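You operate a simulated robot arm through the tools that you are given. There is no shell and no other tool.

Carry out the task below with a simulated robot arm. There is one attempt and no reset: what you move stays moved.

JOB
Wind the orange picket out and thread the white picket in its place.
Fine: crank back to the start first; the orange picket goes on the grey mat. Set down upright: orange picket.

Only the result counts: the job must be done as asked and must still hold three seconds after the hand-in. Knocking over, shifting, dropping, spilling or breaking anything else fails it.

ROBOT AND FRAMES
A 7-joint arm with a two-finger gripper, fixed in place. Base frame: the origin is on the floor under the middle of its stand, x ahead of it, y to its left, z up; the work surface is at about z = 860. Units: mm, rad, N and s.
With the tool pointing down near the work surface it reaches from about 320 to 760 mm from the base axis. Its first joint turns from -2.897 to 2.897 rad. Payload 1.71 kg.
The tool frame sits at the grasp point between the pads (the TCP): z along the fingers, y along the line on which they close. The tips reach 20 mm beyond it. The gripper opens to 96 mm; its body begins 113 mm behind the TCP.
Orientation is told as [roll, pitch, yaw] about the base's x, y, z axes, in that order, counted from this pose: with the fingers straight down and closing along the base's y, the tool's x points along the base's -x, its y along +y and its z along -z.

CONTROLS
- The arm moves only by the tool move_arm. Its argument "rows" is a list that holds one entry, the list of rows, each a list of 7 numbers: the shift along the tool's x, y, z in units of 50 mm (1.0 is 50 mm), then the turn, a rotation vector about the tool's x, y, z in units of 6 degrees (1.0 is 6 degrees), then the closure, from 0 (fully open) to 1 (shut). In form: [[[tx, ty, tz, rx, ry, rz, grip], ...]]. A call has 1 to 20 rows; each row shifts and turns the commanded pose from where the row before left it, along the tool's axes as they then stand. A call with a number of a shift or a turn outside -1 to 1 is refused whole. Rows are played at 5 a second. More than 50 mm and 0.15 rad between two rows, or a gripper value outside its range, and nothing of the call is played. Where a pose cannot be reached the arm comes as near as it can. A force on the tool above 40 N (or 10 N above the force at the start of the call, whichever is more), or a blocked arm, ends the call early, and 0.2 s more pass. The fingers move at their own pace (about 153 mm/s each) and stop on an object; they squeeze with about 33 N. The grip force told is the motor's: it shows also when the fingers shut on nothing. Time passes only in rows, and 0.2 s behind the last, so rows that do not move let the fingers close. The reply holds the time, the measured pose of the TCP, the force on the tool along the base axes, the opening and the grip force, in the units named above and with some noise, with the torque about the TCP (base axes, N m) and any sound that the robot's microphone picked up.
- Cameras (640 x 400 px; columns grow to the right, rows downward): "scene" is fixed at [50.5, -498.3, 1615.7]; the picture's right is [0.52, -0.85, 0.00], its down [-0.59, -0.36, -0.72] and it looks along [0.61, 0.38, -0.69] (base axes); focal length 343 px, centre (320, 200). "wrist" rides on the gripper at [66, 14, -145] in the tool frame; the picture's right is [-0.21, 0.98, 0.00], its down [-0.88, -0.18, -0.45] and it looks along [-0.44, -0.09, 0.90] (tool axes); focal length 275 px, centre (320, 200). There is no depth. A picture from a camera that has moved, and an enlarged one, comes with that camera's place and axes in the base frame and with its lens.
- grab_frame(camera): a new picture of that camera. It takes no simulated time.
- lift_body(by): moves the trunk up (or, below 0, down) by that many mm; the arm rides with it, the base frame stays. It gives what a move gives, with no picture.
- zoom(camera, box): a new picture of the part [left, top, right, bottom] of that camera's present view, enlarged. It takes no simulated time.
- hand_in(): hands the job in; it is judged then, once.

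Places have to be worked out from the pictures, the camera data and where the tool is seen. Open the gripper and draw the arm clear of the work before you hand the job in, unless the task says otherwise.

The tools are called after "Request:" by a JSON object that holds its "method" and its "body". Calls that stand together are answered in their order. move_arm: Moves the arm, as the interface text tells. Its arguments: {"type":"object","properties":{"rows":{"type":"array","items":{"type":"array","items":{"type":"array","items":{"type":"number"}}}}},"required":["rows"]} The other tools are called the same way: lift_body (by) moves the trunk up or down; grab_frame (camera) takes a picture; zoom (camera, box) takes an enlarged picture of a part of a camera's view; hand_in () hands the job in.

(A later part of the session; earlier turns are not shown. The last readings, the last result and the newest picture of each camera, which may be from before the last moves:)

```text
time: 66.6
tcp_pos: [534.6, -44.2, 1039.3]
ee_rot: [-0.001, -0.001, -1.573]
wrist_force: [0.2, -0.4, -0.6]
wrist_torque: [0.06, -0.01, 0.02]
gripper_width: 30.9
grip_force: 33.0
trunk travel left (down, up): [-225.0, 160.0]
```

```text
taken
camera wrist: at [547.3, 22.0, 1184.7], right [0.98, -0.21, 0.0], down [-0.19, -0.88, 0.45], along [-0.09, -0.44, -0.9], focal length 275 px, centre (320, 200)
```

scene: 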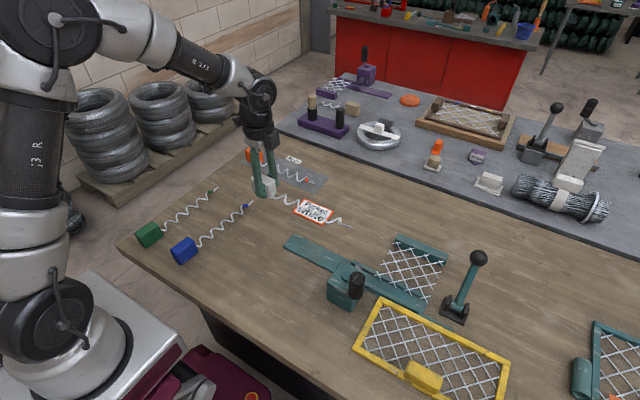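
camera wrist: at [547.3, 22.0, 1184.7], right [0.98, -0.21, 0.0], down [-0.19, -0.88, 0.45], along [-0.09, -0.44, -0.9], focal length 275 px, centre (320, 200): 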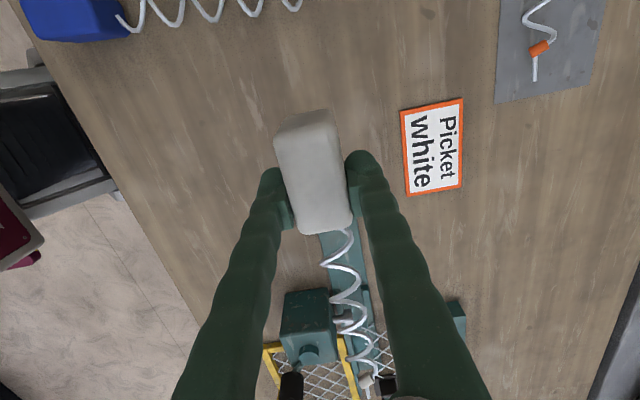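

Yaw is −90°, the wire points along −y above the rail. I align x to 532 and lower to just above the plate, with the tip still short of the roller and channel.

Request:
{"method": "move_arm", "body": {"rows": [[[0, -0.052, 0.5, 0, 0, -0.02, 1], [0, 0, 0.6, 0, 0, 0, 1], [0, 0, 0.6, 0, 0, 0, 1], [0, 0, 0.5, 0, 0, 0, 1], [0, 0, 0, 0, 0, 0, 1], [0, 0, 0, 0, 0, 0, 1]]]}}

Request:
{"method": "zoom", "body": {"camera": "scene", "box": [250, 190, 410, 290]}}

Request:
{"method": "grab_frame", "body": {"camera": "wrist"}}

```text
time: 68.0
tcp_pos: [530.7, -44.8, 931.3]
ee_rot: [0.0, -0.002, -1.57]
wrist_force: [-0.3, 0.0, -1.1]
wrist_torque: [0.02, -0.01, 0.03]
gripper_width: 30.9
grip_force: 33.1
trunk travel left (down, up): [-225.0, 160.0]
```

```text
4.00 times, centred on (330, 240) of scene
camera zoom: at [50.5, -498.3, 1615.7], right [0.52, -0.85, 0.0], down [-0.59, -0.36, -0.72], along [0.61, 0.38, -0.69], focal length 1371 px, centre (280, 40)
```

zoom: 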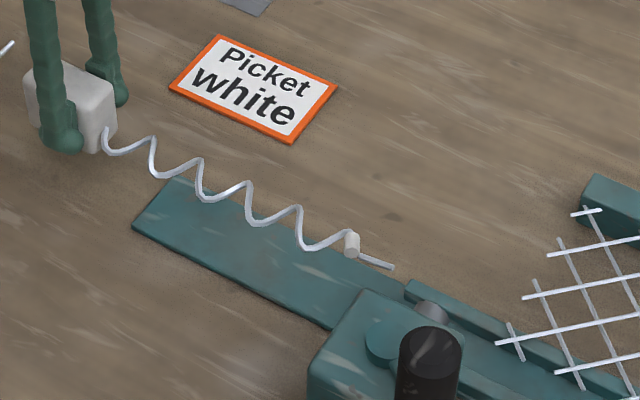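

```text
taken
camera wrist: at [543.8, 21.1, 1074.9], right [0.98, -0.2, 0.0], down [-0.18, -0.88, 0.45], along [-0.09, -0.44, -0.89], focal length 275 px, centre (320, 200)
```

wrist: 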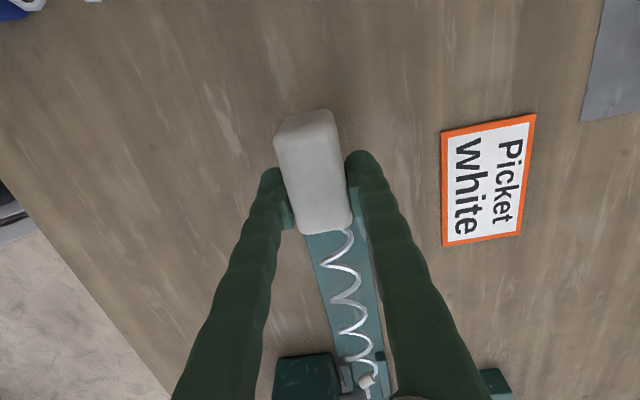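

Wire and plate line up well. I enlarge the wrist view near the tip and channel entrance to check the lateral alignment.

Request:
{"method": "zoom", "body": {"camera": "wrist", "box": [290, 300, 430, 400]}}

Request:
{"method": "zoom", "body": {"camera": "scene", "box": [325, 235, 385, 275]}}

```text
4.00 times, centred on (360, 350) of wrist
camera zoom: at [543.8, 21.1, 1074.9], right [0.98, -0.2, 0.0], down [-0.18, -0.88, 0.45], along [-0.09, -0.44, -0.89], focal length 1101 px, centre (160, -400)
```

zoom: 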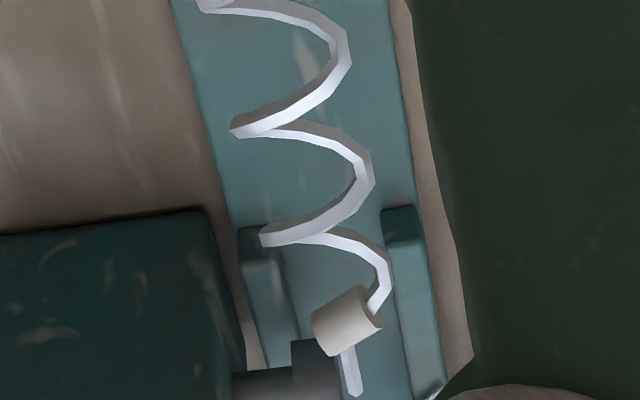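

```text
10.00 times, centred on (355, 255) of scene
camera zoom: at [50.5, -498.3, 1615.7], right [0.52, -0.85, 0.0], down [-0.59, -0.36, -0.72], along [0.61, 0.38, -0.69], focal length 3426 px, centre (-30, -350)
```

zoom: 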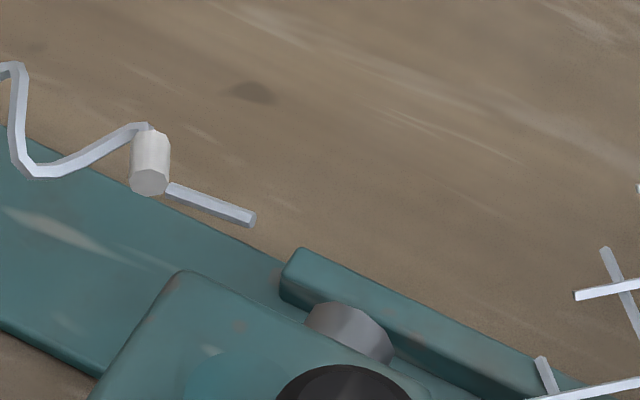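

Differential measurement in the same view: the picket axis is ≈1 mm to the +x side of the channel centre. I correct that, lower to ≈3 mm above the plate, and re-check.

Request:
{"method": "move_arm", "body": {"rows": [[[0, -0.02, 0.3, 0, 0, 0, 1], [0, 0, 0.3, 0, 0, 0, 1], [0, 0, 0, 0, 0, 0, 1], [0, 0, 0, 0, 0, 0, 1]]]}}

Request:
{"method": "zoom", "body": {"camera": "wrist", "box": [290, 300, 430, 400]}}

Request:
{"method": "zoom", "body": {"camera": "scene", "box": [325, 235, 385, 275]}}

```text
time: 69.0
tcp_pos: [529.1, -44.5, 901.2]
ee_rot: [-0.001, -0.001, -1.569]
wrist_force: [-0.7, 0.3, -0.5]
wrist_torque: [0.04, 0.0, 0.03]
gripper_width: 31.0
grip_force: 33.3
trunk travel left (down, up): [-225.0, 160.0]
```

```text
4.00 times, centred on (360, 350) of wrist
camera zoom: at [542.5, 21.6, 1045.2], right [0.98, -0.2, 0.0], down [-0.18, -0.88, 0.45], along [-0.09, -0.44, -0.89], focal length 1101 px, centre (160, -400)
```

zoom: 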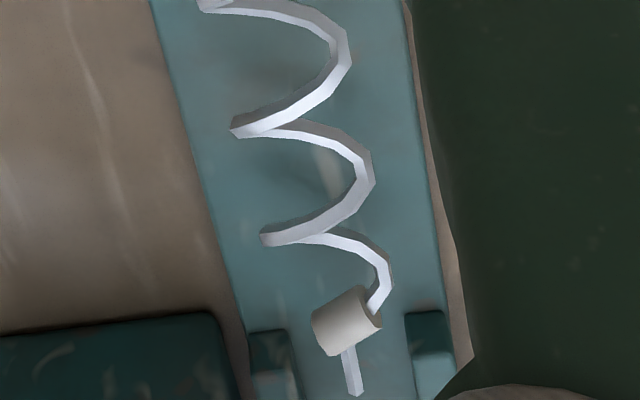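

```text
10.00 times, centred on (355, 255) of scene
camera zoom: at [50.5, -498.3, 1615.7], right [0.52, -0.85, 0.0], down [-0.59, -0.36, -0.72], along [0.61, 0.38, -0.69], focal length 3426 px, centre (-30, -350)
```

zoom: 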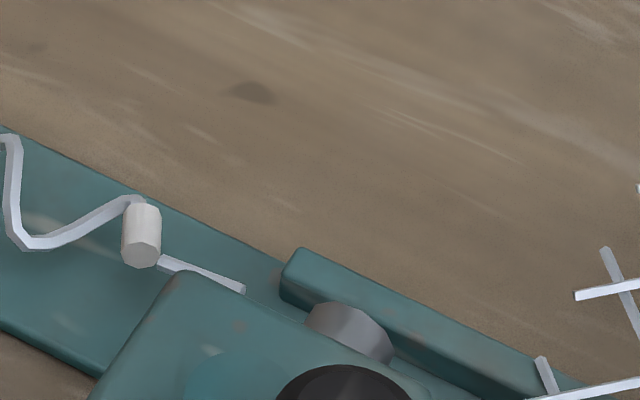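

Axis and channel centre coincide at the wall entrance now. I lower 1.5 mm more and slide the first 50 mm in −y, watching force.

Request:
{"method": "move_arm", "body": {"rows": [[[0, 0, 0.03, 0, 0, 0, 1], [-0.2, 0, 0, 0, 0, 0, 1], [-0.2, 0, 0, 0, 0, 0, 1], [-0.2, 0, 0, 0, 0, 0, 1], [-0.2, 0, 0, 0, 0, 0, 1], [-0.2, 0, 0, 0, 0, 0, 1], [0, 0, 0, 0, 0, 0, 1]]]}}

Request:
{"method": "zoom", "body": {"camera": "wrist", "box": [290, 300, 430, 400]}}

Request:
{"method": "zoom", "body": {"camera": "scene", "box": [260, 200, 400, 290]}}

```text
time: 70.6
tcp_pos: [530.4, -95.0, 899.4]
ee_rot: [0.002, -0.002, -1.569]
wrist_force: [0.2, -0.6, -0.9]
wrist_torque: [0.08, 0.0, 0.03]
gripper_width: 30.7
grip_force: 33.3
trunk travel left (down, up): [-225.0, 160.0]
```

```text
4.00 times, centred on (360, 350) of wrist
camera zoom: at [543.5, -28.2, 1043.2], right [0.98, -0.2, 0.0], down [-0.18, -0.88, 0.45], along [-0.09, -0.44, -0.89], focal length 1101 px, centre (160, -400)
```

zoom: 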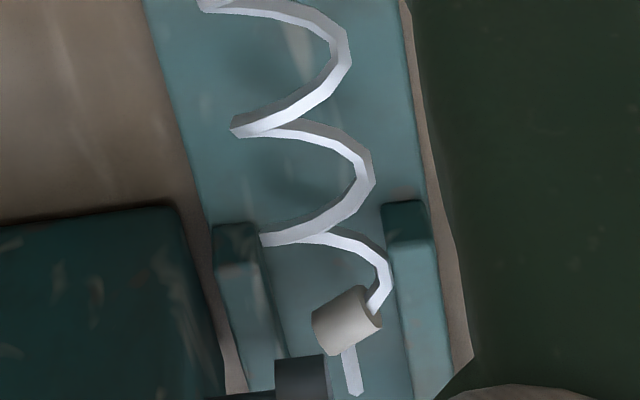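

```text
4.44 times, centred on (330, 245) of scene
camera zoom: at [50.5, -498.3, 1615.7], right [0.52, -0.85, 0.0], down [-0.59, -0.36, -0.72], along [0.61, 0.38, -0.69], focal length 1523 px, centre (276, 0)
```

zoom: 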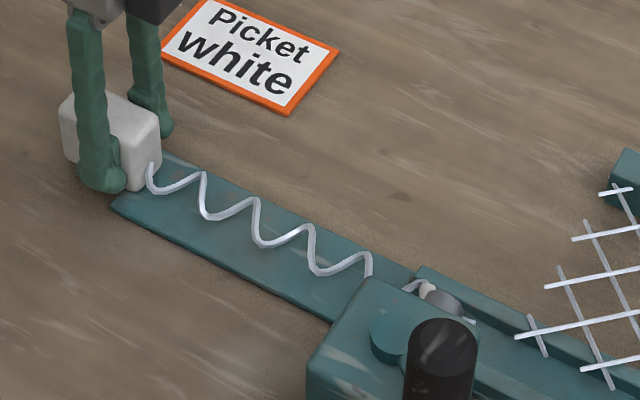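

The coils are entering the channel; the −x side gap looks smaller, so I nudge +0.8 mm in x and continue 25 mm.

Request:
{"method": "move_arm", "body": {"rows": [[[0, 0.016, 0, 0, 0, 0, 1], [-0.17, 0, 0, 0, 0, 0, 1], [-0.17, 0, 0, 0, 0, 0, 1], [-0.17, 0, 0, 0, 0, 0, 1], [0, 0, 0, 0, 0, 0, 1]]]}}

Request:
{"method": "zoom", "body": {"camera": "wrist", "box": [290, 300, 430, 400]}}

Request:
{"method": "zoom", "body": {"camera": "scene", "box": [260, 200, 400, 290]}}

```text
time: 71.8
tcp_pos: [531.4, -119.6, 899.1]
ee_rot: [0.002, -0.001, -1.57]
wrist_force: [-0.4, -0.7, -1.0]
wrist_torque: [0.08, 0.0, -0.01]
gripper_width: 30.7
grip_force: 33.3
trunk travel left (down, up): [-225.0, 160.0]
```

```text
4.00 times, centred on (360, 350) of wrist
camera zoom: at [545.0, -53.5, 1044.1], right [0.98, -0.2, 0.0], down [-0.18, -0.88, 0.45], along [-0.09, -0.44, -0.89], focal length 1101 px, centre (160, -400)
```

zoom: 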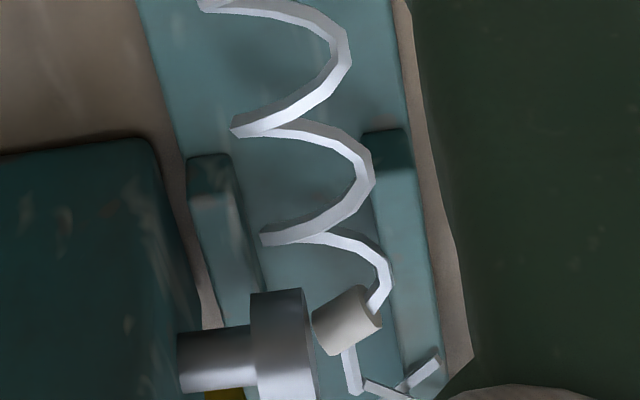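

```text
4.44 times, centred on (330, 245) of scene
camera zoom: at [50.5, -498.3, 1615.7], right [0.52, -0.85, 0.0], down [-0.59, -0.36, -0.72], along [0.61, 0.38, -0.69], focal length 1523 px, centre (276, 0)
```

zoom: 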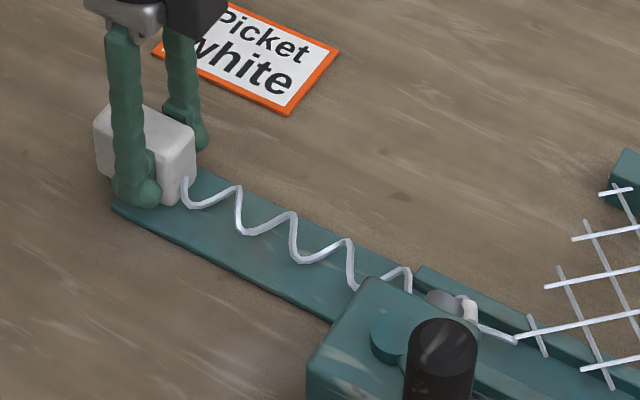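

Both side gaps look tight but forces are still ≈0. I continue 25 mm with a 0.5 mm correction back toward −x.

Request:
{"method": "move_arm", "body": {"rows": [[[0, -0.01, 0, 0, 0, 0, 1], [-0.17, 0, 0, 0, 0, 0, 1], [-0.17, 0, 0, 0, 0, 0, 1], [-0.17, 0, 0, 0, 0, 0, 1], [0, 0, 0, 0, 0, 0, 1]]]}}

Request:
{"method": "zoom", "body": {"camera": "scene", "box": [275, 220, 335, 260]}}

Request:
{"method": "zoom", "body": {"camera": "scene", "box": [330, 245, 390, 285]}}

Request:
{"method": "zoom", "body": {"camera": "wrist", "box": [290, 300, 430, 400]}}

```text
time: 73.0
tcp_pos: [530.0, -145.2, 898.9]
ee_rot: [0.001, 0.0, -1.568]
wrist_force: [-0.8, 0.8, -1.1]
wrist_torque: [0.06, -0.01, -0.02]
gripper_width: 30.7
grip_force: 32.7
trunk travel left (down, up): [-225.0, 160.0]
```

```text
10.00 times, centred on (305, 240) of scene
camera zoom: at [50.5, -498.3, 1615.7], right [0.52, -0.85, 0.0], down [-0.59, -0.36, -0.72], along [0.61, 0.38, -0.69], focal length 3426 px, centre (470, -200)
```

zoom: 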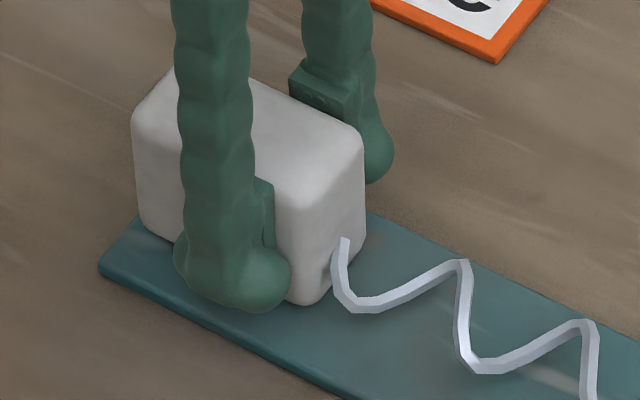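

```text
10.00 times, centred on (360, 265) of scene
camera zoom: at [50.5, -498.3, 1615.7], right [0.52, -0.85, 0.0], down [-0.59, -0.36, -0.72], along [0.61, 0.38, -0.69], focal length 3426 px, centre (-80, -450)
```

zoom: 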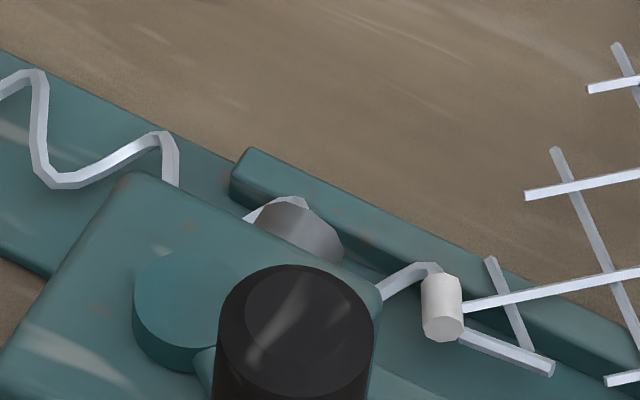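

```text
4.00 times, centred on (360, 350) of wrist
camera zoom: at [544.1, -78.5, 1043.3], right [0.98, -0.2, 0.0], down [-0.18, -0.88, 0.45], along [-0.09, -0.44, -0.89], focal length 1101 px, centre (160, -400)
```

zoom: 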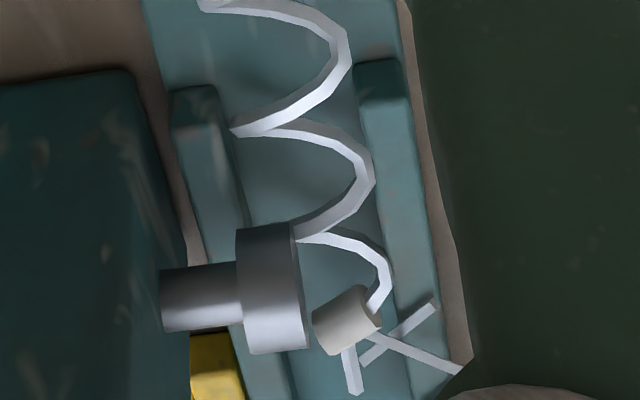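

Comparing with the orange picket's start pose in the same views: white still needs ≈5 mm more in −y and ≈2.5 mm down. I move those 5 mm and lower gently.

Request:
{"method": "move_arm", "body": {"rows": [[[-0.05, 0.006, 0, 0, 0, 0, 1], [-0.046, 0, 0, 0, 0, 0, 1], [0, 0, 0.02, 0, 0, 0, 1], [0, 0, 0.02, 0, 0, 0, 1], [0, 0, 0, 0, 0, 0, 1]]]}}

Request:
{"method": "zoom", "body": {"camera": "scene", "box": [275, 220, 335, 260]}}

Request:
{"method": "zoom", "body": {"camera": "scene", "box": [330, 245, 390, 285]}}

```text
time: 74.2
tcp_pos: [530.6, -150.5, 898.1]
ee_rot: [0.002, -0.002, -1.569]
wrist_force: [-2.5, 0.6, 8.6]
wrist_torque: [-0.1, 0.1, -0.02]
gripper_width: 30.9
grip_force: 32.4
trunk travel left (down, up): [-225.0, 160.0]
```

```text
10.00 times, centred on (305, 240) of scene
camera zoom: at [50.5, -498.3, 1615.7], right [0.52, -0.85, 0.0], down [-0.59, -0.36, -0.72], along [0.61, 0.38, -0.69], focal length 3426 px, centre (470, -200)
```

zoom: 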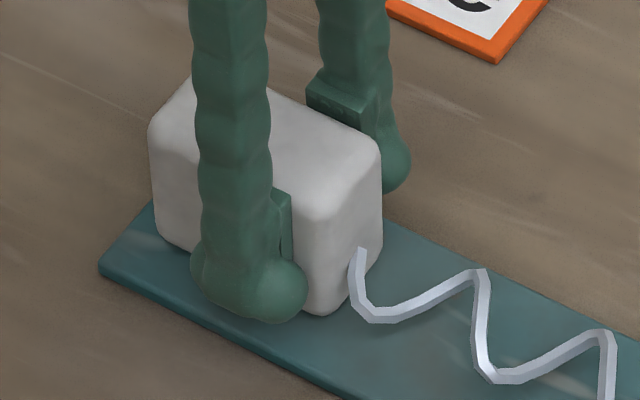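

```text
10.00 times, centred on (360, 265) of scene
camera zoom: at [50.5, -498.3, 1615.7], right [0.52, -0.85, 0.0], down [-0.59, -0.36, -0.72], along [0.61, 0.38, -0.69], focal length 3426 px, centre (-80, -450)
```

zoom: 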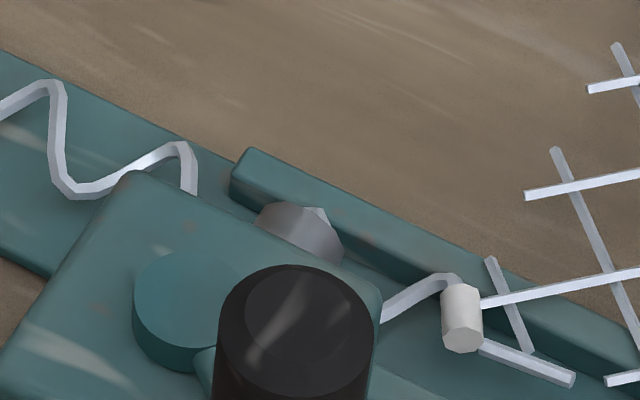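

Contact with the plate (8.6 N). Versus the orange's start pose the white block matches in y and z but is ≈2–3 mm toward +x, so I raise 1 mm, shift −1.8 mm in x, and set it down.

Request:
{"method": "move_arm", "body": {"rows": [[[0, 0, -0.03, 0, 0, 0, 1], [0, -0.036, 0, 0, 0, 0, 1], [0, 0, 0.02, 0, 0, 0, 1], [0, 0, 0.015, 0, 0, 0, 1], [0, 0, 0, 0, 0, 0, 1]]]}}

Request:
{"method": "zoom", "body": {"camera": "scene", "box": [275, 220, 335, 260]}}

Request:
{"method": "zoom", "body": {"camera": "wrist", "box": [290, 300, 430, 400]}}

```text
time: 75.4
tcp_pos: [529.0, -150.2, 898.1]
ee_rot: [0.001, -0.002, -1.568]
wrist_force: [-1.6, 1.3, 5.1]
wrist_torque: [-0.05, 0.05, 0.0]
gripper_width: 30.8
grip_force: 32.8
trunk travel left (down, up): [-225.0, 160.0]
```

```text
10.00 times, centred on (305, 240) of scene
camera zoom: at [50.5, -498.3, 1615.7], right [0.52, -0.85, 0.0], down [-0.59, -0.36, -0.72], along [0.61, 0.38, -0.69], focal length 3426 px, centre (470, -200)
```

zoom: 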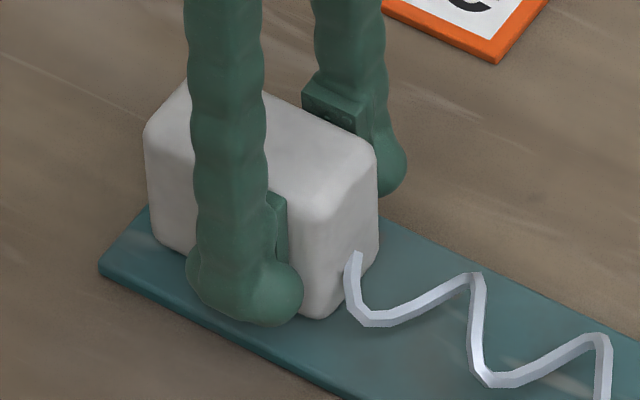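

```text
4.00 times, centred on (360, 350) of wrist
camera zoom: at [542.4, -83.6, 1042.5], right [0.98, -0.2, 0.0], down [-0.18, -0.88, 0.45], along [-0.09, -0.44, -0.89], focal length 1101 px, centre (160, -400)
```

zoom: 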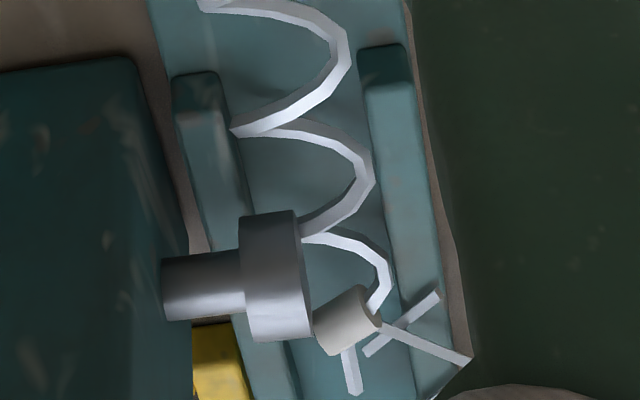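

The white block now coincides with the orange's start pose in the picture. I release it.

Request:
{"method": "move_arm", "body": {"rows": [[[0, 0, 0, 0, 0, 0, 0.6], [0, 0, 0, 0, 0, 0, 0.5], [0, 0, 0, 0, 0, 0, 0.45], [0, 0, 0, 0, 0, 0, 0.45]]]}}

Request:
{"method": "zoom", "body": {"camera": "scene", "box": [275, 220, 335, 260]}}

Request:
{"method": "zoom", "body": {"camera": "scene", "box": [330, 245, 390, 285]}}

```text
time: 76.4
tcp_pos: [528.3, -151.4, 898.0]
ee_rot: [0.0, -0.001, -1.569]
wrist_force: [-0.1, -0.4, 0.2]
wrist_torque: [0.03, 0.0, -0.02]
gripper_width: 52.9
grip_force: 0.0
trunk travel left (down, up): [-225.0, 160.0]
```

```text
10.00 times, centred on (305, 240) of scene
camera zoom: at [50.5, -498.3, 1615.7], right [0.52, -0.85, 0.0], down [-0.59, -0.36, -0.72], along [0.61, 0.38, -0.69], focal length 3426 px, centre (470, -200)
```

zoom: 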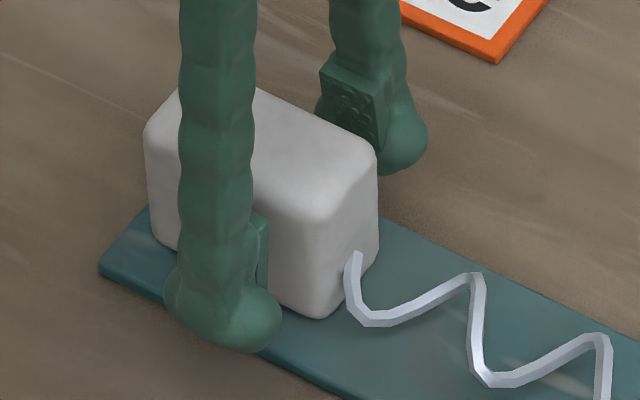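

```text
10.00 times, centred on (360, 265) of scene
camera zoom: at [50.5, -498.3, 1615.7], right [0.52, -0.85, 0.0], down [-0.59, -0.36, -0.72], along [0.61, 0.38, -0.69], focal length 3426 px, centre (-80, -450)
```

zoom: 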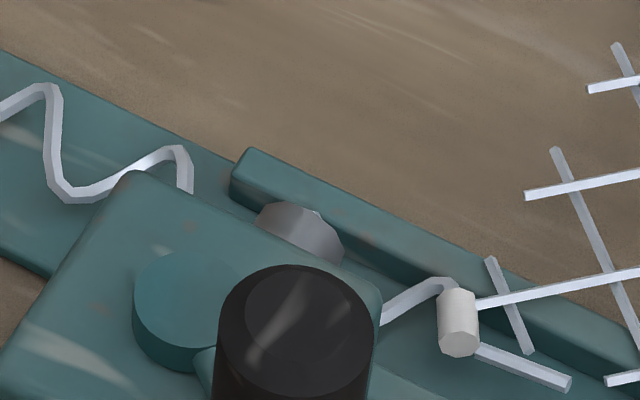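

The white picket rests in the start position on its own. I rise clear, turn the hand back to yaw 0, and head for the crank grip at ≈(424, −358).

Request:
{"method": "move_arm", "body": {"rows": [[[0, 0, -0.3, 0, 0, 0, 0.45], [0, 0, -0.6, 0, 0, 0, 0.4], [0, 0, -0.7, 0, 0, 0, 0.2], [0, 0, -0.7, 0, 0, 0, 0], [0, 0, -0.8, 0, 0, -0.9, 0], [0, 0, 0, 0, 0, -1, 0], [0, 0, 0, 0, 0, -1, 0], [0, 0, 0, 0, 0, -1, 0], [0, 0, 0, 0, 0, -1, 0], [0, 0, 0, 0, 0, -1, 0], [0, 0, 0, 0, 0, -1, 0], [0, 0, 0, 0, 0, -1, 0], [0, 0, 0, 0, 0, -1, 0], [0, 0, 0, 0, 0, -1, 0], [0, 0, 0, 0, 0, -1, 0], [0, 0, 0, 0, 0, -1, 0], [0, 0, 0, 0, 0, -1, 0], [0, 0, 0, 0, 0, -1, 0], [0, 0, 0, 0, 0, -1, 0], [0, 0, 0, 0, 0, -0.08, 0]]]}}

Request:
{"method": "grab_frame", "body": {"camera": "scene"}}

Request:
{"method": "grab_frame", "body": {"camera": "wrist"}}

```text
time: 80.6
tcp_pos: [529.3, -148.7, 1051.0]
ee_rot: [-0.001, -0.002, 0.002]
wrist_force: [0.2, -0.2, -0.4]
wrist_torque: [0.02, -0.03, 0.01]
gripper_width: 95.9
grip_force: 0.1
trunk travel left (down, up): [-225.0, 160.0]
```

```text
taken
```

scene: 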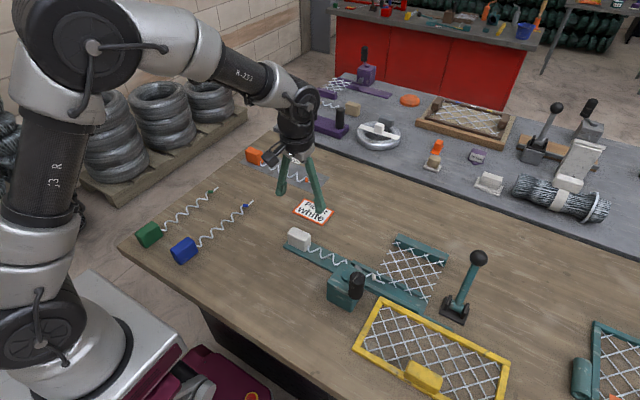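

```text
taken
camera wrist: at [463.5, -135.1, 1196.2], right [0.2, 0.98, 0.0], down [0.88, -0.18, 0.45], along [0.44, -0.09, -0.9], focal length 275 px, centre (320, 200)
```

wrist: 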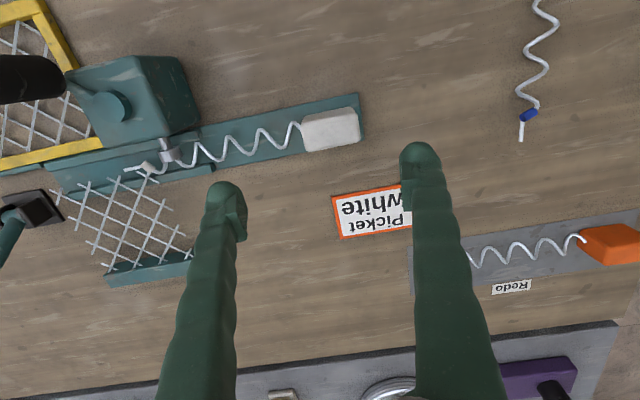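

All in place: white on the rail, orange on the mat. I move above the crank grip.

Request:
{"method": "move_arm", "body": {"rows": [[[0.35, -0.7, -0.2, 0, 0, 0, 0], [0.35, -0.7, -0.2, 0, 0, 0, 0], [0.35, -0.7, -0.1, 0, 0, 0, 0], [0.35, -0.7, 0, 0, 0, 0, 0], [0.35, -0.7, 0, 0, 0, 0, 0], [0.35, -0.68, 0, 0, 0, 0, 0], [0, 0, 0, 0, 0, 0, 0]]]}}

Request:
{"method": "grab_frame", "body": {"camera": "wrist"}}

Request:
{"method": "zoom", "body": {"camera": "scene", "box": [290, 200, 430, 310]}}

```text
time: 82.2
tcp_pos: [422.8, -360.4, 1075.8]
ee_rot: [-0.003, 0.001, 0.0]
wrist_force: [-0.8, -0.5, -0.5]
wrist_torque: [0.01, -0.01, 0.01]
gripper_width: 95.8
grip_force: 0.0
trunk travel left (down, up): [-225.0, 160.0]
```

```text
taken
camera wrist: at [357.2, -344.6, 1220.8], right [0.21, 0.98, 0.0], down [0.88, -0.18, 0.45], along [0.44, -0.09, -0.9], focal length 275 px, centre (320, 200)
```

wrist: 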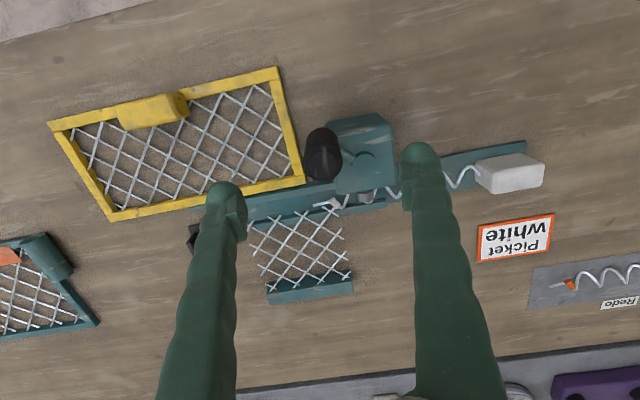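

```text
3.64 times, centred on (360, 255) of scene
camera zoom: at [50.5, -498.3, 1615.7], right [0.52, -0.85, 0.0], down [-0.59, -0.36, -0.72], along [0.61, 0.38, -0.69], focal length 1246 px, centre (174, 0)
```

zoom: 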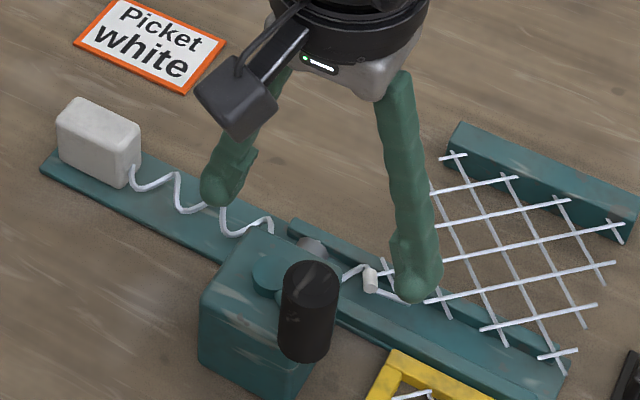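

I zoom in to refine the grip's position before descending.

Request:
{"method": "zoom", "body": {"camera": "wrist", "box": [260, 90, 400, 220]}}

```text
3.08 times, centred on (330, 155) of wrist
camera zoom: at [357.2, -344.6, 1220.8], right [0.21, 0.98, 0.0], down [0.88, -0.18, 0.45], along [0.44, -0.09, -0.9], focal length 847 px, centre (289, 338)
```

zoom: 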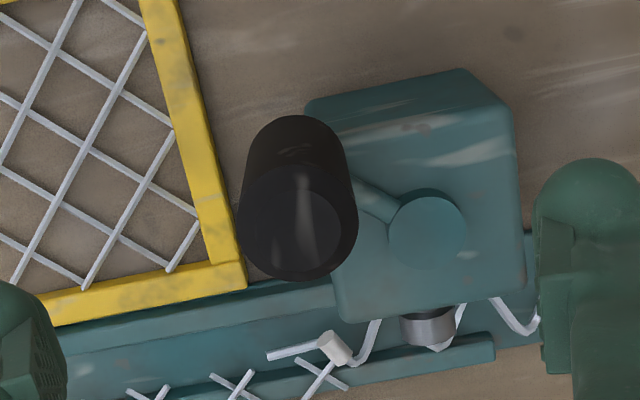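

The grip is at ≈(423.5, −357). I align and descend around it, then close.

Request:
{"method": "move_arm", "body": {"rows": [[[-0.02, 0.05, 0.2, 0, 0, 0, 0], [0, 0, 0.5, 0, 0, 0, 0], [0, 0, 0.5, 0, 0, 0, 0], [0, 0, 0.3, 0, 0, 0, 0], [0, 0, 0, 0, 0, 0, 0], [0, 0, 0, 0, 0, 0, 1], [0, 0, 0, 0, 0, 0, 1], [0, 0, 0, 0, 0, 0, 1], [0, 0, 0, 0, 0, 0, 1]]]}}

Request:
{"method": "zoom", "body": {"camera": "scene", "box": [280, 200, 420, 310]}}

```text
time: 84.2
tcp_pos: [423.8, -356.6, 1001.8]
ee_rot: [-0.002, 0.0, 0.002]
wrist_force: [-3.0, -5.1, -4.2]
wrist_torque: [-0.04, 0.02, -0.01]
gripper_width: 29.6
grip_force: 34.5
trunk travel left (down, up): [-225.0, 160.0]
```

```text
3.64 times, centred on (350, 255) of scene
camera zoom: at [50.5, -498.3, 1615.7], right [0.52, -0.85, 0.0], down [-0.59, -0.36, -0.72], along [0.61, 0.38, -0.69], focal length 1246 px, centre (211, 0)
```

zoom: 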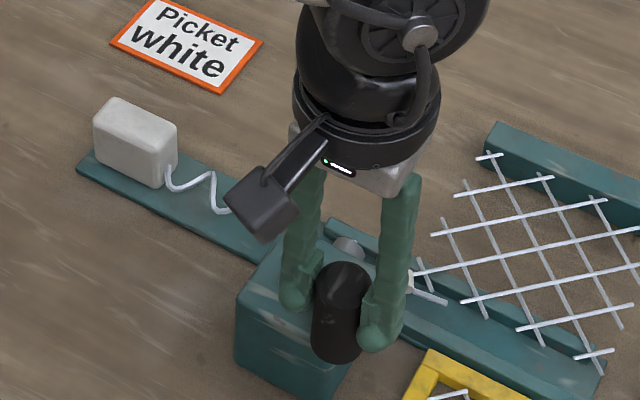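

Gripped (29.6 mm) at ≈229°. I now crank clockwise: a first 60° while watching whether the white picket advances.

Request:
{"method": "move_arm", "body": {"rows": [[[0.12, 0.124, 0, 0, 0, 0, 1], [0.097, 0.143, 0, 0, 0, 0, 1], [0.07, 0.158, 0, 0, 0, 0, 1], [0.042, 0.168, 0, 0, 0, 0, 1], [0.012, 0.172, 0, 0, 0, 0, 1], [-0.018, 0.172, 0, 0, 0, 0, 1], [0, 0, 0, 0, 0, 0, 1]]]}}

Request:
{"method": "zoom", "body": {"camera": "scene", "box": [280, 200, 420, 310]}}

```text
time: 85.8
tcp_pos: [408.3, -312.0, 1002.1]
ee_rot: [0.0, 0.0, 0.001]
wrist_force: [-4.8, 0.0, -17.0]
wrist_torque: [0.01, -0.02, -0.02]
gripper_width: 29.5
grip_force: 34.8
trunk travel left (down, up): [-225.0, 160.0]
```

```text
3.64 times, centred on (350, 255) of scene
camera zoom: at [50.5, -498.3, 1615.7], right [0.52, -0.85, 0.0], down [-0.59, -0.36, -0.72], along [0.61, 0.38, -0.69], focal length 1246 px, centre (211, 0)
```

zoom: 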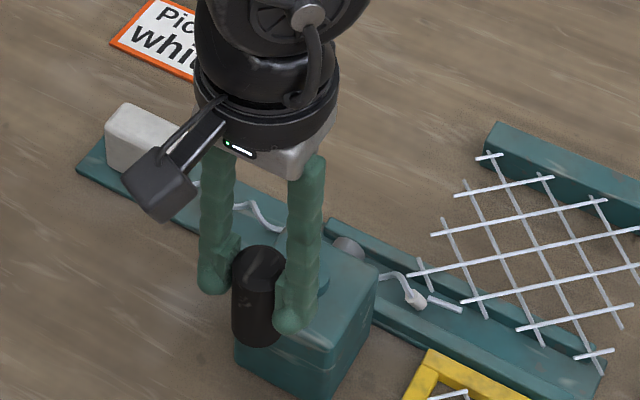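

The white picket is engaged: block advanced and bead rotated. I continue clockwise 90°, easing the vertical strain slightly.

Request:
{"method": "move_arm", "body": {"rows": [[[-0.048, 0.166, 0.008, 0, 0, 0, 1], [-0.076, 0.155, 0, 0, 0, 0, 1], [-0.102, 0.14, 0, 0, 0, 0, 1], [-0.124, 0.12, 0, 0, 0, 0, 1], [-0.143, 0.097, 0, 0, 0, 0, 1], [-0.158, 0.07, 0, 0, 0, 0, 1], [-0.168, 0.042, 0, 0, 0, 0, 1], [-0.172, 0.012, 0, 0, 0, 0, 1], [-0.172, -0.018, 0, 0, 0, 0, 1], [0, 0, 0, 0, 0, 0, 1]]]}}

Request:
{"method": "zoom", "body": {"camera": "scene", "box": [280, 200, 420, 310]}}

```text
time: 88.0
tcp_pos: [468.8, -271.0, 1002.3]
ee_rot: [-0.003, -0.003, 0.0]
wrist_force: [-2.6, -4.9, 4.4]
wrist_torque: [-0.09, 0.04, 0.0]
gripper_width: 29.5
grip_force: 35.1
trunk travel left (down, up): [-225.0, 160.0]
```

```text
3.64 times, centred on (350, 255) of scene
camera zoom: at [50.5, -498.3, 1615.7], right [0.52, -0.85, 0.0], down [-0.59, -0.36, -0.72], along [0.61, 0.38, -0.69], focal length 1246 px, centre (211, 0)
```

zoom: 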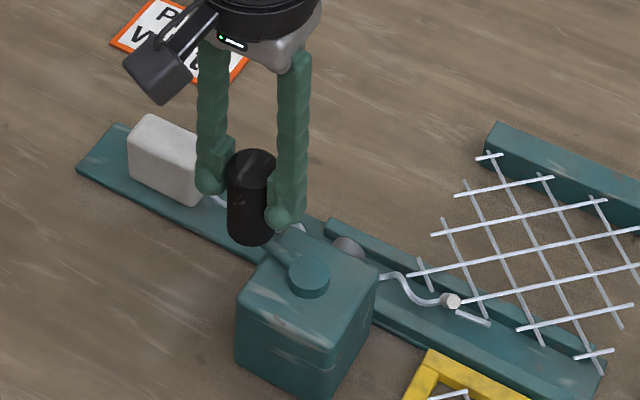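

Advancing well with small forces. Another 90° clockwise.

Request:
{"method": "move_arm", "body": {"rows": [[[-0.166, -0.048, 0, 0, 0, 0, 1], [-0.155, -0.076, 0, 0, 0, 0, 1], [-0.14, -0.102, 0, 0, 0, 0, 1], [-0.12, -0.124, 0, 0, 0, 0, 1], [-0.097, -0.143, 0, 0, 0, 0, 1], [-0.07, -0.158, 0, 0, 0, 0, 1], [-0.042, -0.168, 0, 0, 0, 0, 1], [-0.012, -0.172, 0, 0, 0, 0, 1], [0.018, -0.172, 0, 0, 0, 0, 1], [0, 0, 0, 0, 0, 0, 1]]]}}

Request:
{"method": "zoom", "body": {"camera": "scene", "box": [280, 200, 420, 310]}}

```text
time: 90.2
tcp_pos: [507.0, -328.7, 1002.0]
ee_rot: [-0.005, -0.003, 0.001]
wrist_force: [3.0, 2.3, 12.6]
wrist_torque: [0.06, -0.07, 0.0]
gripper_width: 29.5
grip_force: 34.9
trunk travel left (down, up): [-225.0, 160.0]
```

```text
3.64 times, centred on (350, 255) of scene
camera zoom: at [50.5, -498.3, 1615.7], right [0.52, -0.85, 0.0], down [-0.59, -0.36, -0.72], along [0.61, 0.38, -0.69], focal length 1246 px, centre (211, 0)
```

zoom: 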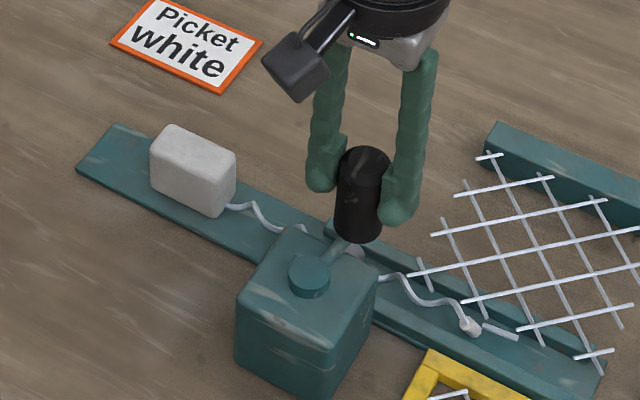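

Good progress. Another 90° clockwise.

Request:
{"method": "move_arm", "body": {"rows": [[[0.048, -0.166, -0.006, 0, 0, 0, 1], [0.076, -0.155, 0, 0, 0, 0, 1], [0.102, -0.14, 0, 0, 0, 0, 1], [0.124, -0.12, 0, 0, 0, 0, 1], [0.143, -0.097, 0, 0, 0, 0, 1], [0.158, -0.07, 0, 0, 0, 0, 1], [0.168, -0.042, 0, 0, 0, 0, 1], [0.172, -0.012, 0, 0, 0, 0, 1], [0.172, 0.018, 0, 0, 0, 0, 1], [0, 0, 0, 0, 0, 0, 1]]]}}

Request:
{"method": "zoom", "body": {"camera": "scene", "box": [280, 200, 420, 310]}}

```text
time: 92.4
tcp_pos: [446.7, -369.9, 1001.9]
ee_rot: [-0.001, 0.001, 0.0]
wrist_force: [-0.9, -9.7, 11.4]
wrist_torque: [-0.08, 0.05, -0.06]
gripper_width: 29.5
grip_force: 35.1
trunk travel left (down, up): [-225.0, 160.0]
```

```text
3.64 times, centred on (350, 255) of scene
camera zoom: at [50.5, -498.3, 1615.7], right [0.52, -0.85, 0.0], down [-0.59, -0.36, -0.72], along [0.61, 0.38, -0.69], focal length 1246 px, centre (211, 0)
```

zoom: 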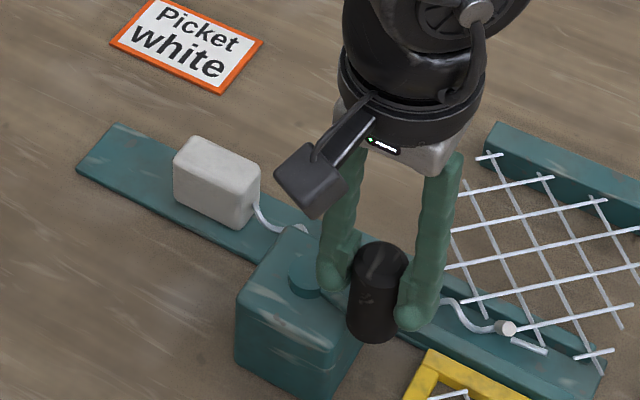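

Another 90° clockwise; about 210° remain until the far stop near 50°.

Request:
{"method": "move_arm", "body": {"rows": [[[0.166, 0.048, -0.004, 0, 0, 0, 1], [0.155, 0.076, 0, 0, 0, 0, 1], [0.14, 0.102, 0, 0, 0, 0, 1], [0.12, 0.124, 0, 0, 0, 0, 1], [0.097, 0.143, 0, 0, 0, 0, 1], [0.07, 0.158, 0, 0, 0, 0, 1], [0.042, 0.168, 0, 0, 0, 0, 1], [0.012, 0.172, 0, 0, 0, 0, 1], [-0.018, 0.172, 0, 0, 0, 0, 1], [0, 0, 0, 0, 0, 0, 1]]]}}

Request:
{"method": "zoom", "body": {"camera": "scene", "box": [280, 200, 420, 310]}}

```text
time: 94.6
tcp_pos: [406.9, -310.0, 1002.5]
ee_rot: [-0.004, -0.003, 0.0]
wrist_force: [9.2, -3.6, 16.4]
wrist_torque: [-0.07, -0.36, 0.03]
gripper_width: 29.4
grip_force: 35.6
trunk travel left (down, up): [-225.0, 160.0]
```

```text
3.64 times, centred on (350, 255) of scene
camera zoom: at [50.5, -498.3, 1615.7], right [0.52, -0.85, 0.0], down [-0.59, -0.36, -0.72], along [0.61, 0.38, -0.69], focal length 1246 px, centre (211, 0)
```

zoom: 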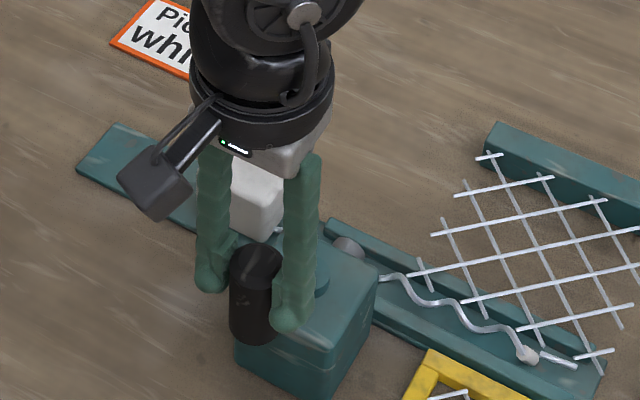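

Nearly there; the next 90° clockwise, with slight z relief.

Request:
{"method": "move_arm", "body": {"rows": [[[-0.048, 0.166, -0.008, 0, 0, 0, 1], [-0.076, 0.155, 0, 0, 0, 0, 1], [-0.102, 0.14, 0, 0, 0, 0, 1], [-0.124, 0.12, 0, 0, 0, 0, 1], [-0.143, 0.097, 0, 0, 0, 0, 1], [-0.158, 0.07, 0, 0, 0, 0, 1], [-0.168, 0.042, 0, 0, 0, 0, 1], [-0.172, 0.012, 0, 0, 0, 0, 1], [-0.172, -0.018, 0, 0, 0, 0, 1], [0, 0, 0, 0, 0, 0, 1]]]}}

Request:
{"method": "zoom", "body": {"camera": "scene", "box": [290, 200, 450, 310]}}

```text
time: 96.8
tcp_pos: [464.9, -271.1, 1001.6]
ee_rot: [-0.002, -0.001, 0.0]
wrist_force: [-3.6, -7.8, -4.7]
wrist_torque: [-0.04, 0.28, -0.03]
gripper_width: 29.2
grip_force: 35.0
trunk travel left (down, up): [-225.0, 160.0]
```

```text
3.64 times, centred on (370, 255) of scene
camera zoom: at [50.5, -498.3, 1615.7], right [0.52, -0.85, 0.0], down [-0.59, -0.36, -0.72], along [0.61, 0.38, -0.69], focal length 1246 px, centre (138, 0)
```

zoom: 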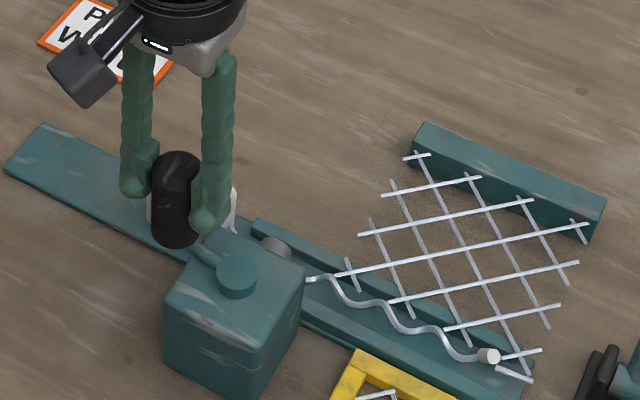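

About 30° remain. I finish in smaller steps to meet the far stop gently.

Request:
{"method": "move_arm", "body": {"rows": [[[-0.166, -0.048, 0, 0, 0, 0, 1], [-0.155, -0.076, 0, 0, 0, 0, 1], [-0.056, -0.036, 0, 0, 0, 0, 1], [-0.055, -0.041, 0, 0, 0, 0, 1], [0, 0, 0, 0, 0, 0, 1]]]}}

Request:
{"method": "zoom", "body": {"camera": "scene", "box": [290, 200, 450, 310]}}

```text
time: 98.0
tcp_pos: [488.9, -281.3, 1001.3]
ee_rot: [-0.001, 0.003, 0.001]
wrist_force: [-5.4, -3.5, -15.7]
wrist_torque: [-0.01, 0.26, 0.02]
gripper_width: 29.0
grip_force: 35.0
trunk travel left (down, up): [-225.0, 160.0]
```

```text
3.64 times, centred on (370, 255) of scene
camera zoom: at [50.5, -498.3, 1615.7], right [0.52, -0.85, 0.0], down [-0.59, -0.36, -0.72], along [0.61, 0.38, -0.69], focal length 1246 px, centre (138, 0)
```

zoom: 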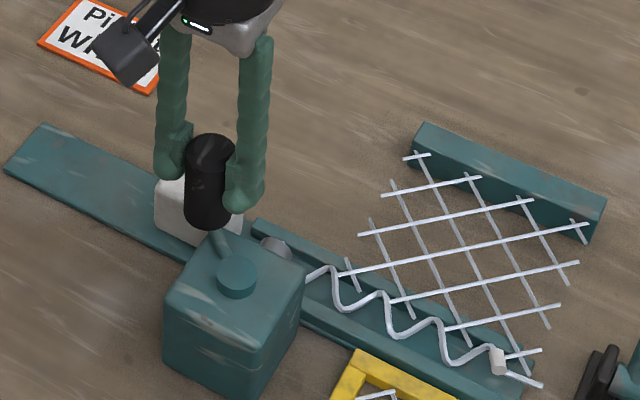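

The grip is back at (489, −281), exactly where the crank stood with the orange picket threaded. I push 4 mm further to feel whether the end stop is reached.

Request:
{"method": "move_arm", "body": {"rows": [[[-0.03, -0.026, 0.004, 0, 0, 0, 1], [-0.03, -0.026, 0, 0, 0, 0, 1], [0, 0, 0, 0, 0, 0, 1]]]}}

Request:
{"method": "zoom", "body": {"camera": "scene", "box": [290, 200, 450, 310]}}

```text
time: 98.8
tcp_pos: [492.9, -285.2, 1002.3]
ee_rot: [-0.002, 0.003, 0.001]
wrist_force: [-9.0, -5.7, -23.9]
wrist_torque: [-0.05, 0.22, 0.0]
gripper_width: 29.4
grip_force: 35.4
trunk travel left (down, up): [-225.0, 160.0]
```

```text
3.64 times, centred on (370, 255) of scene
camera zoom: at [50.5, -498.3, 1615.7], right [0.52, -0.85, 0.0], down [-0.59, -0.36, -0.72], along [0.61, 0.38, -0.69], focal length 1246 px, centre (138, 0)
```

zoom: 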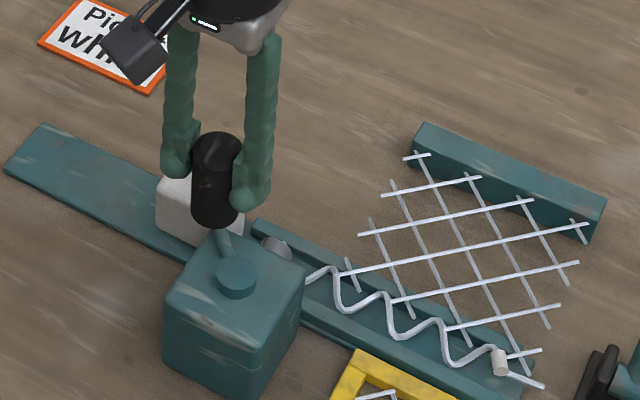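

No stop felt yet at ≈43°. I compare with the very first picture of the orange picket using the identical zoom windows.

Request:
{"method": "zoom", "body": {"camera": "scene", "box": [360, 250, 480, 330]}}

Request:
{"method": "zoom", "body": {"camera": "scene", "box": [310, 225, 400, 315]}}

```text
5.00 times, centred on (420, 290) of scene
camera zoom: at [50.5, -498.3, 1615.7], right [0.52, -0.85, 0.0], down [-0.59, -0.36, -0.72], along [0.61, 0.38, -0.69], focal length 1713 px, centre (-180, -250)
```

zoom: 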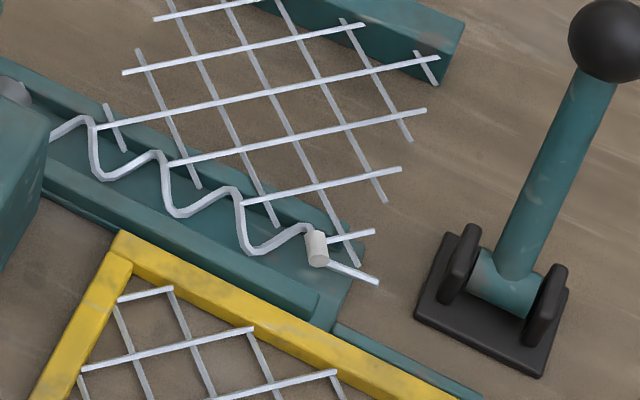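

```text
4.44 times, centred on (355, 270) of scene
camera zoom: at [50.5, -498.3, 1615.7], right [0.52, -0.85, 0.0], down [-0.59, -0.36, -0.72], along [0.61, 0.38, -0.69], focal length 1523 px, centre (164, -111)
```

zoom: 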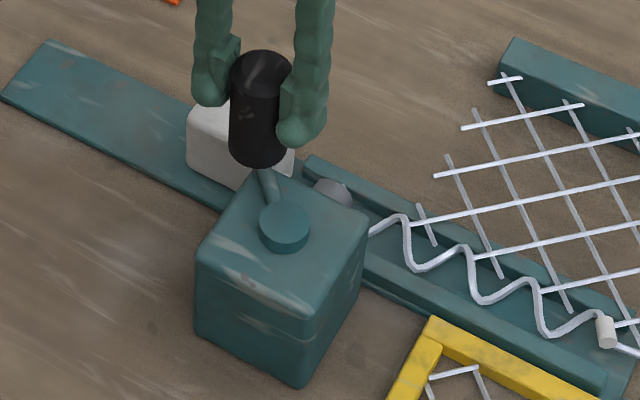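

The crank is now visually identical to its initial (threaded) position, while the white picket sits only ≈3 mm short of where the orange was. I press a few mm more to see whether the crank still moves or is at its stop.

Request:
{"method": "move_arm", "body": {"rows": [[[-0.03, -0.03, 0.006, 0, 0, 0, 1], [-0.03, -0.03, 0, 0, 0, 0, 1], [0, 0, 0, 0, 0, 0, 1]]]}}

Request:
{"method": "zoom", "body": {"camera": "scene", "box": [360, 250, 480, 330]}}

Request:
{"method": "zoom", "body": {"camera": "scene", "box": [310, 225, 400, 315]}}

```text
time: 99.6
tcp_pos: [495.0, -288.1, 1001.9]
ee_rot: [-0.003, 0.0, 0.0]
wrist_force: [-11.6, -6.6, -19.6]
wrist_torque: [-0.08, 0.24, -0.06]
gripper_width: 29.3
grip_force: 35.4
trunk travel left (down, up): [-225.0, 160.0]
```

```text
5.00 times, centred on (420, 290) of scene
camera zoom: at [50.5, -498.3, 1615.7], right [0.52, -0.85, 0.0], down [-0.59, -0.36, -0.72], along [0.61, 0.38, -0.69], focal length 1713 px, centre (-180, -250)
```

zoom: 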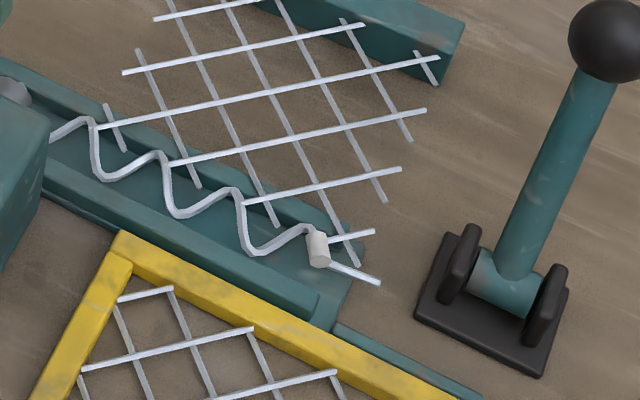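

```text
4.44 times, centred on (355, 270) of scene
camera zoom: at [50.5, -498.3, 1615.7], right [0.52, -0.85, 0.0], down [-0.59, -0.36, -0.72], along [0.61, 0.38, -0.69], focal length 1523 px, centre (164, -111)
```

zoom: 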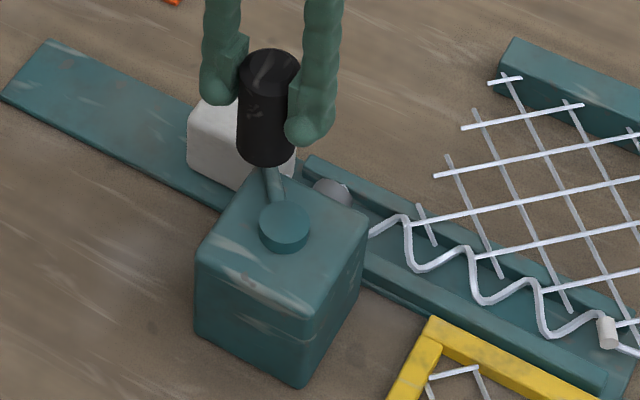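

The crank still moves freely past that point, so there's no stop; the white picket is ≈2.5 mm short of the orange's original place. I turn ≈7–8° more to bring it to the same place.

Request:
{"method": "move_arm", "body": {"rows": [[[-0.03, -0.045, 0.004, 0, 0, 0, 1], [-0.03, -0.05, 0, 0, 0, 0, 1], [-0.015, -0.03, 0, 0, 0, 0, 1], [0, 0, 0, 0, 0, 0, 1]]]}}

Request:
{"method": "zoom", "body": {"camera": "scene", "box": [360, 250, 480, 330]}}

Request:
{"method": "zoom", "body": {"camera": "scene", "box": [310, 225, 400, 315]}}

```text
time: 100.6
tcp_pos: [499.2, -293.5, 1002.0]
ee_rot: [-0.001, -0.002, 0.001]
wrist_force: [-8.7, -4.0, -15.4]
wrist_torque: [0.03, 0.27, 0.01]
gripper_width: 29.3
grip_force: 34.9
trunk travel left (down, up): [-225.0, 160.0]
```

```text
5.00 times, centred on (420, 290) of scene
camera zoom: at [50.5, -498.3, 1615.7], right [0.52, -0.85, 0.0], down [-0.59, -0.36, -0.72], along [0.61, 0.38, -0.69], focal length 1713 px, centre (-180, -250)
```

zoom: 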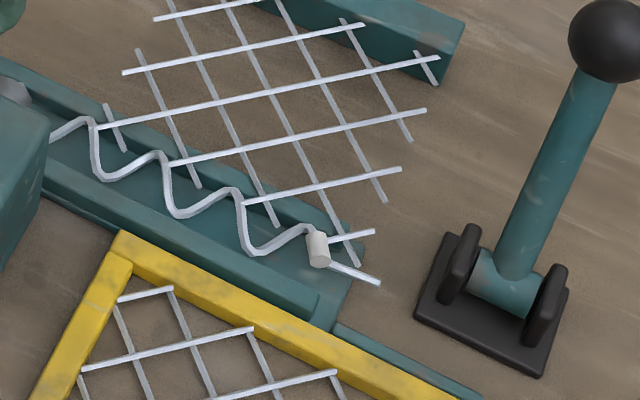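

```text
4.44 times, centred on (355, 270) of scene
camera zoom: at [50.5, -498.3, 1615.7], right [0.52, -0.85, 0.0], down [-0.59, -0.36, -0.72], along [0.61, 0.38, -0.69], focal length 1523 px, centre (164, -111)
```

zoom: 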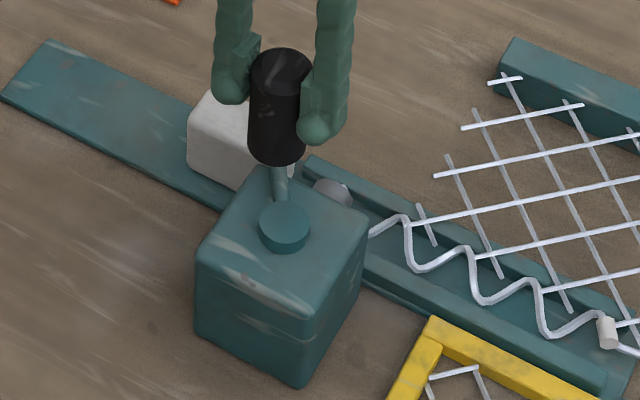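

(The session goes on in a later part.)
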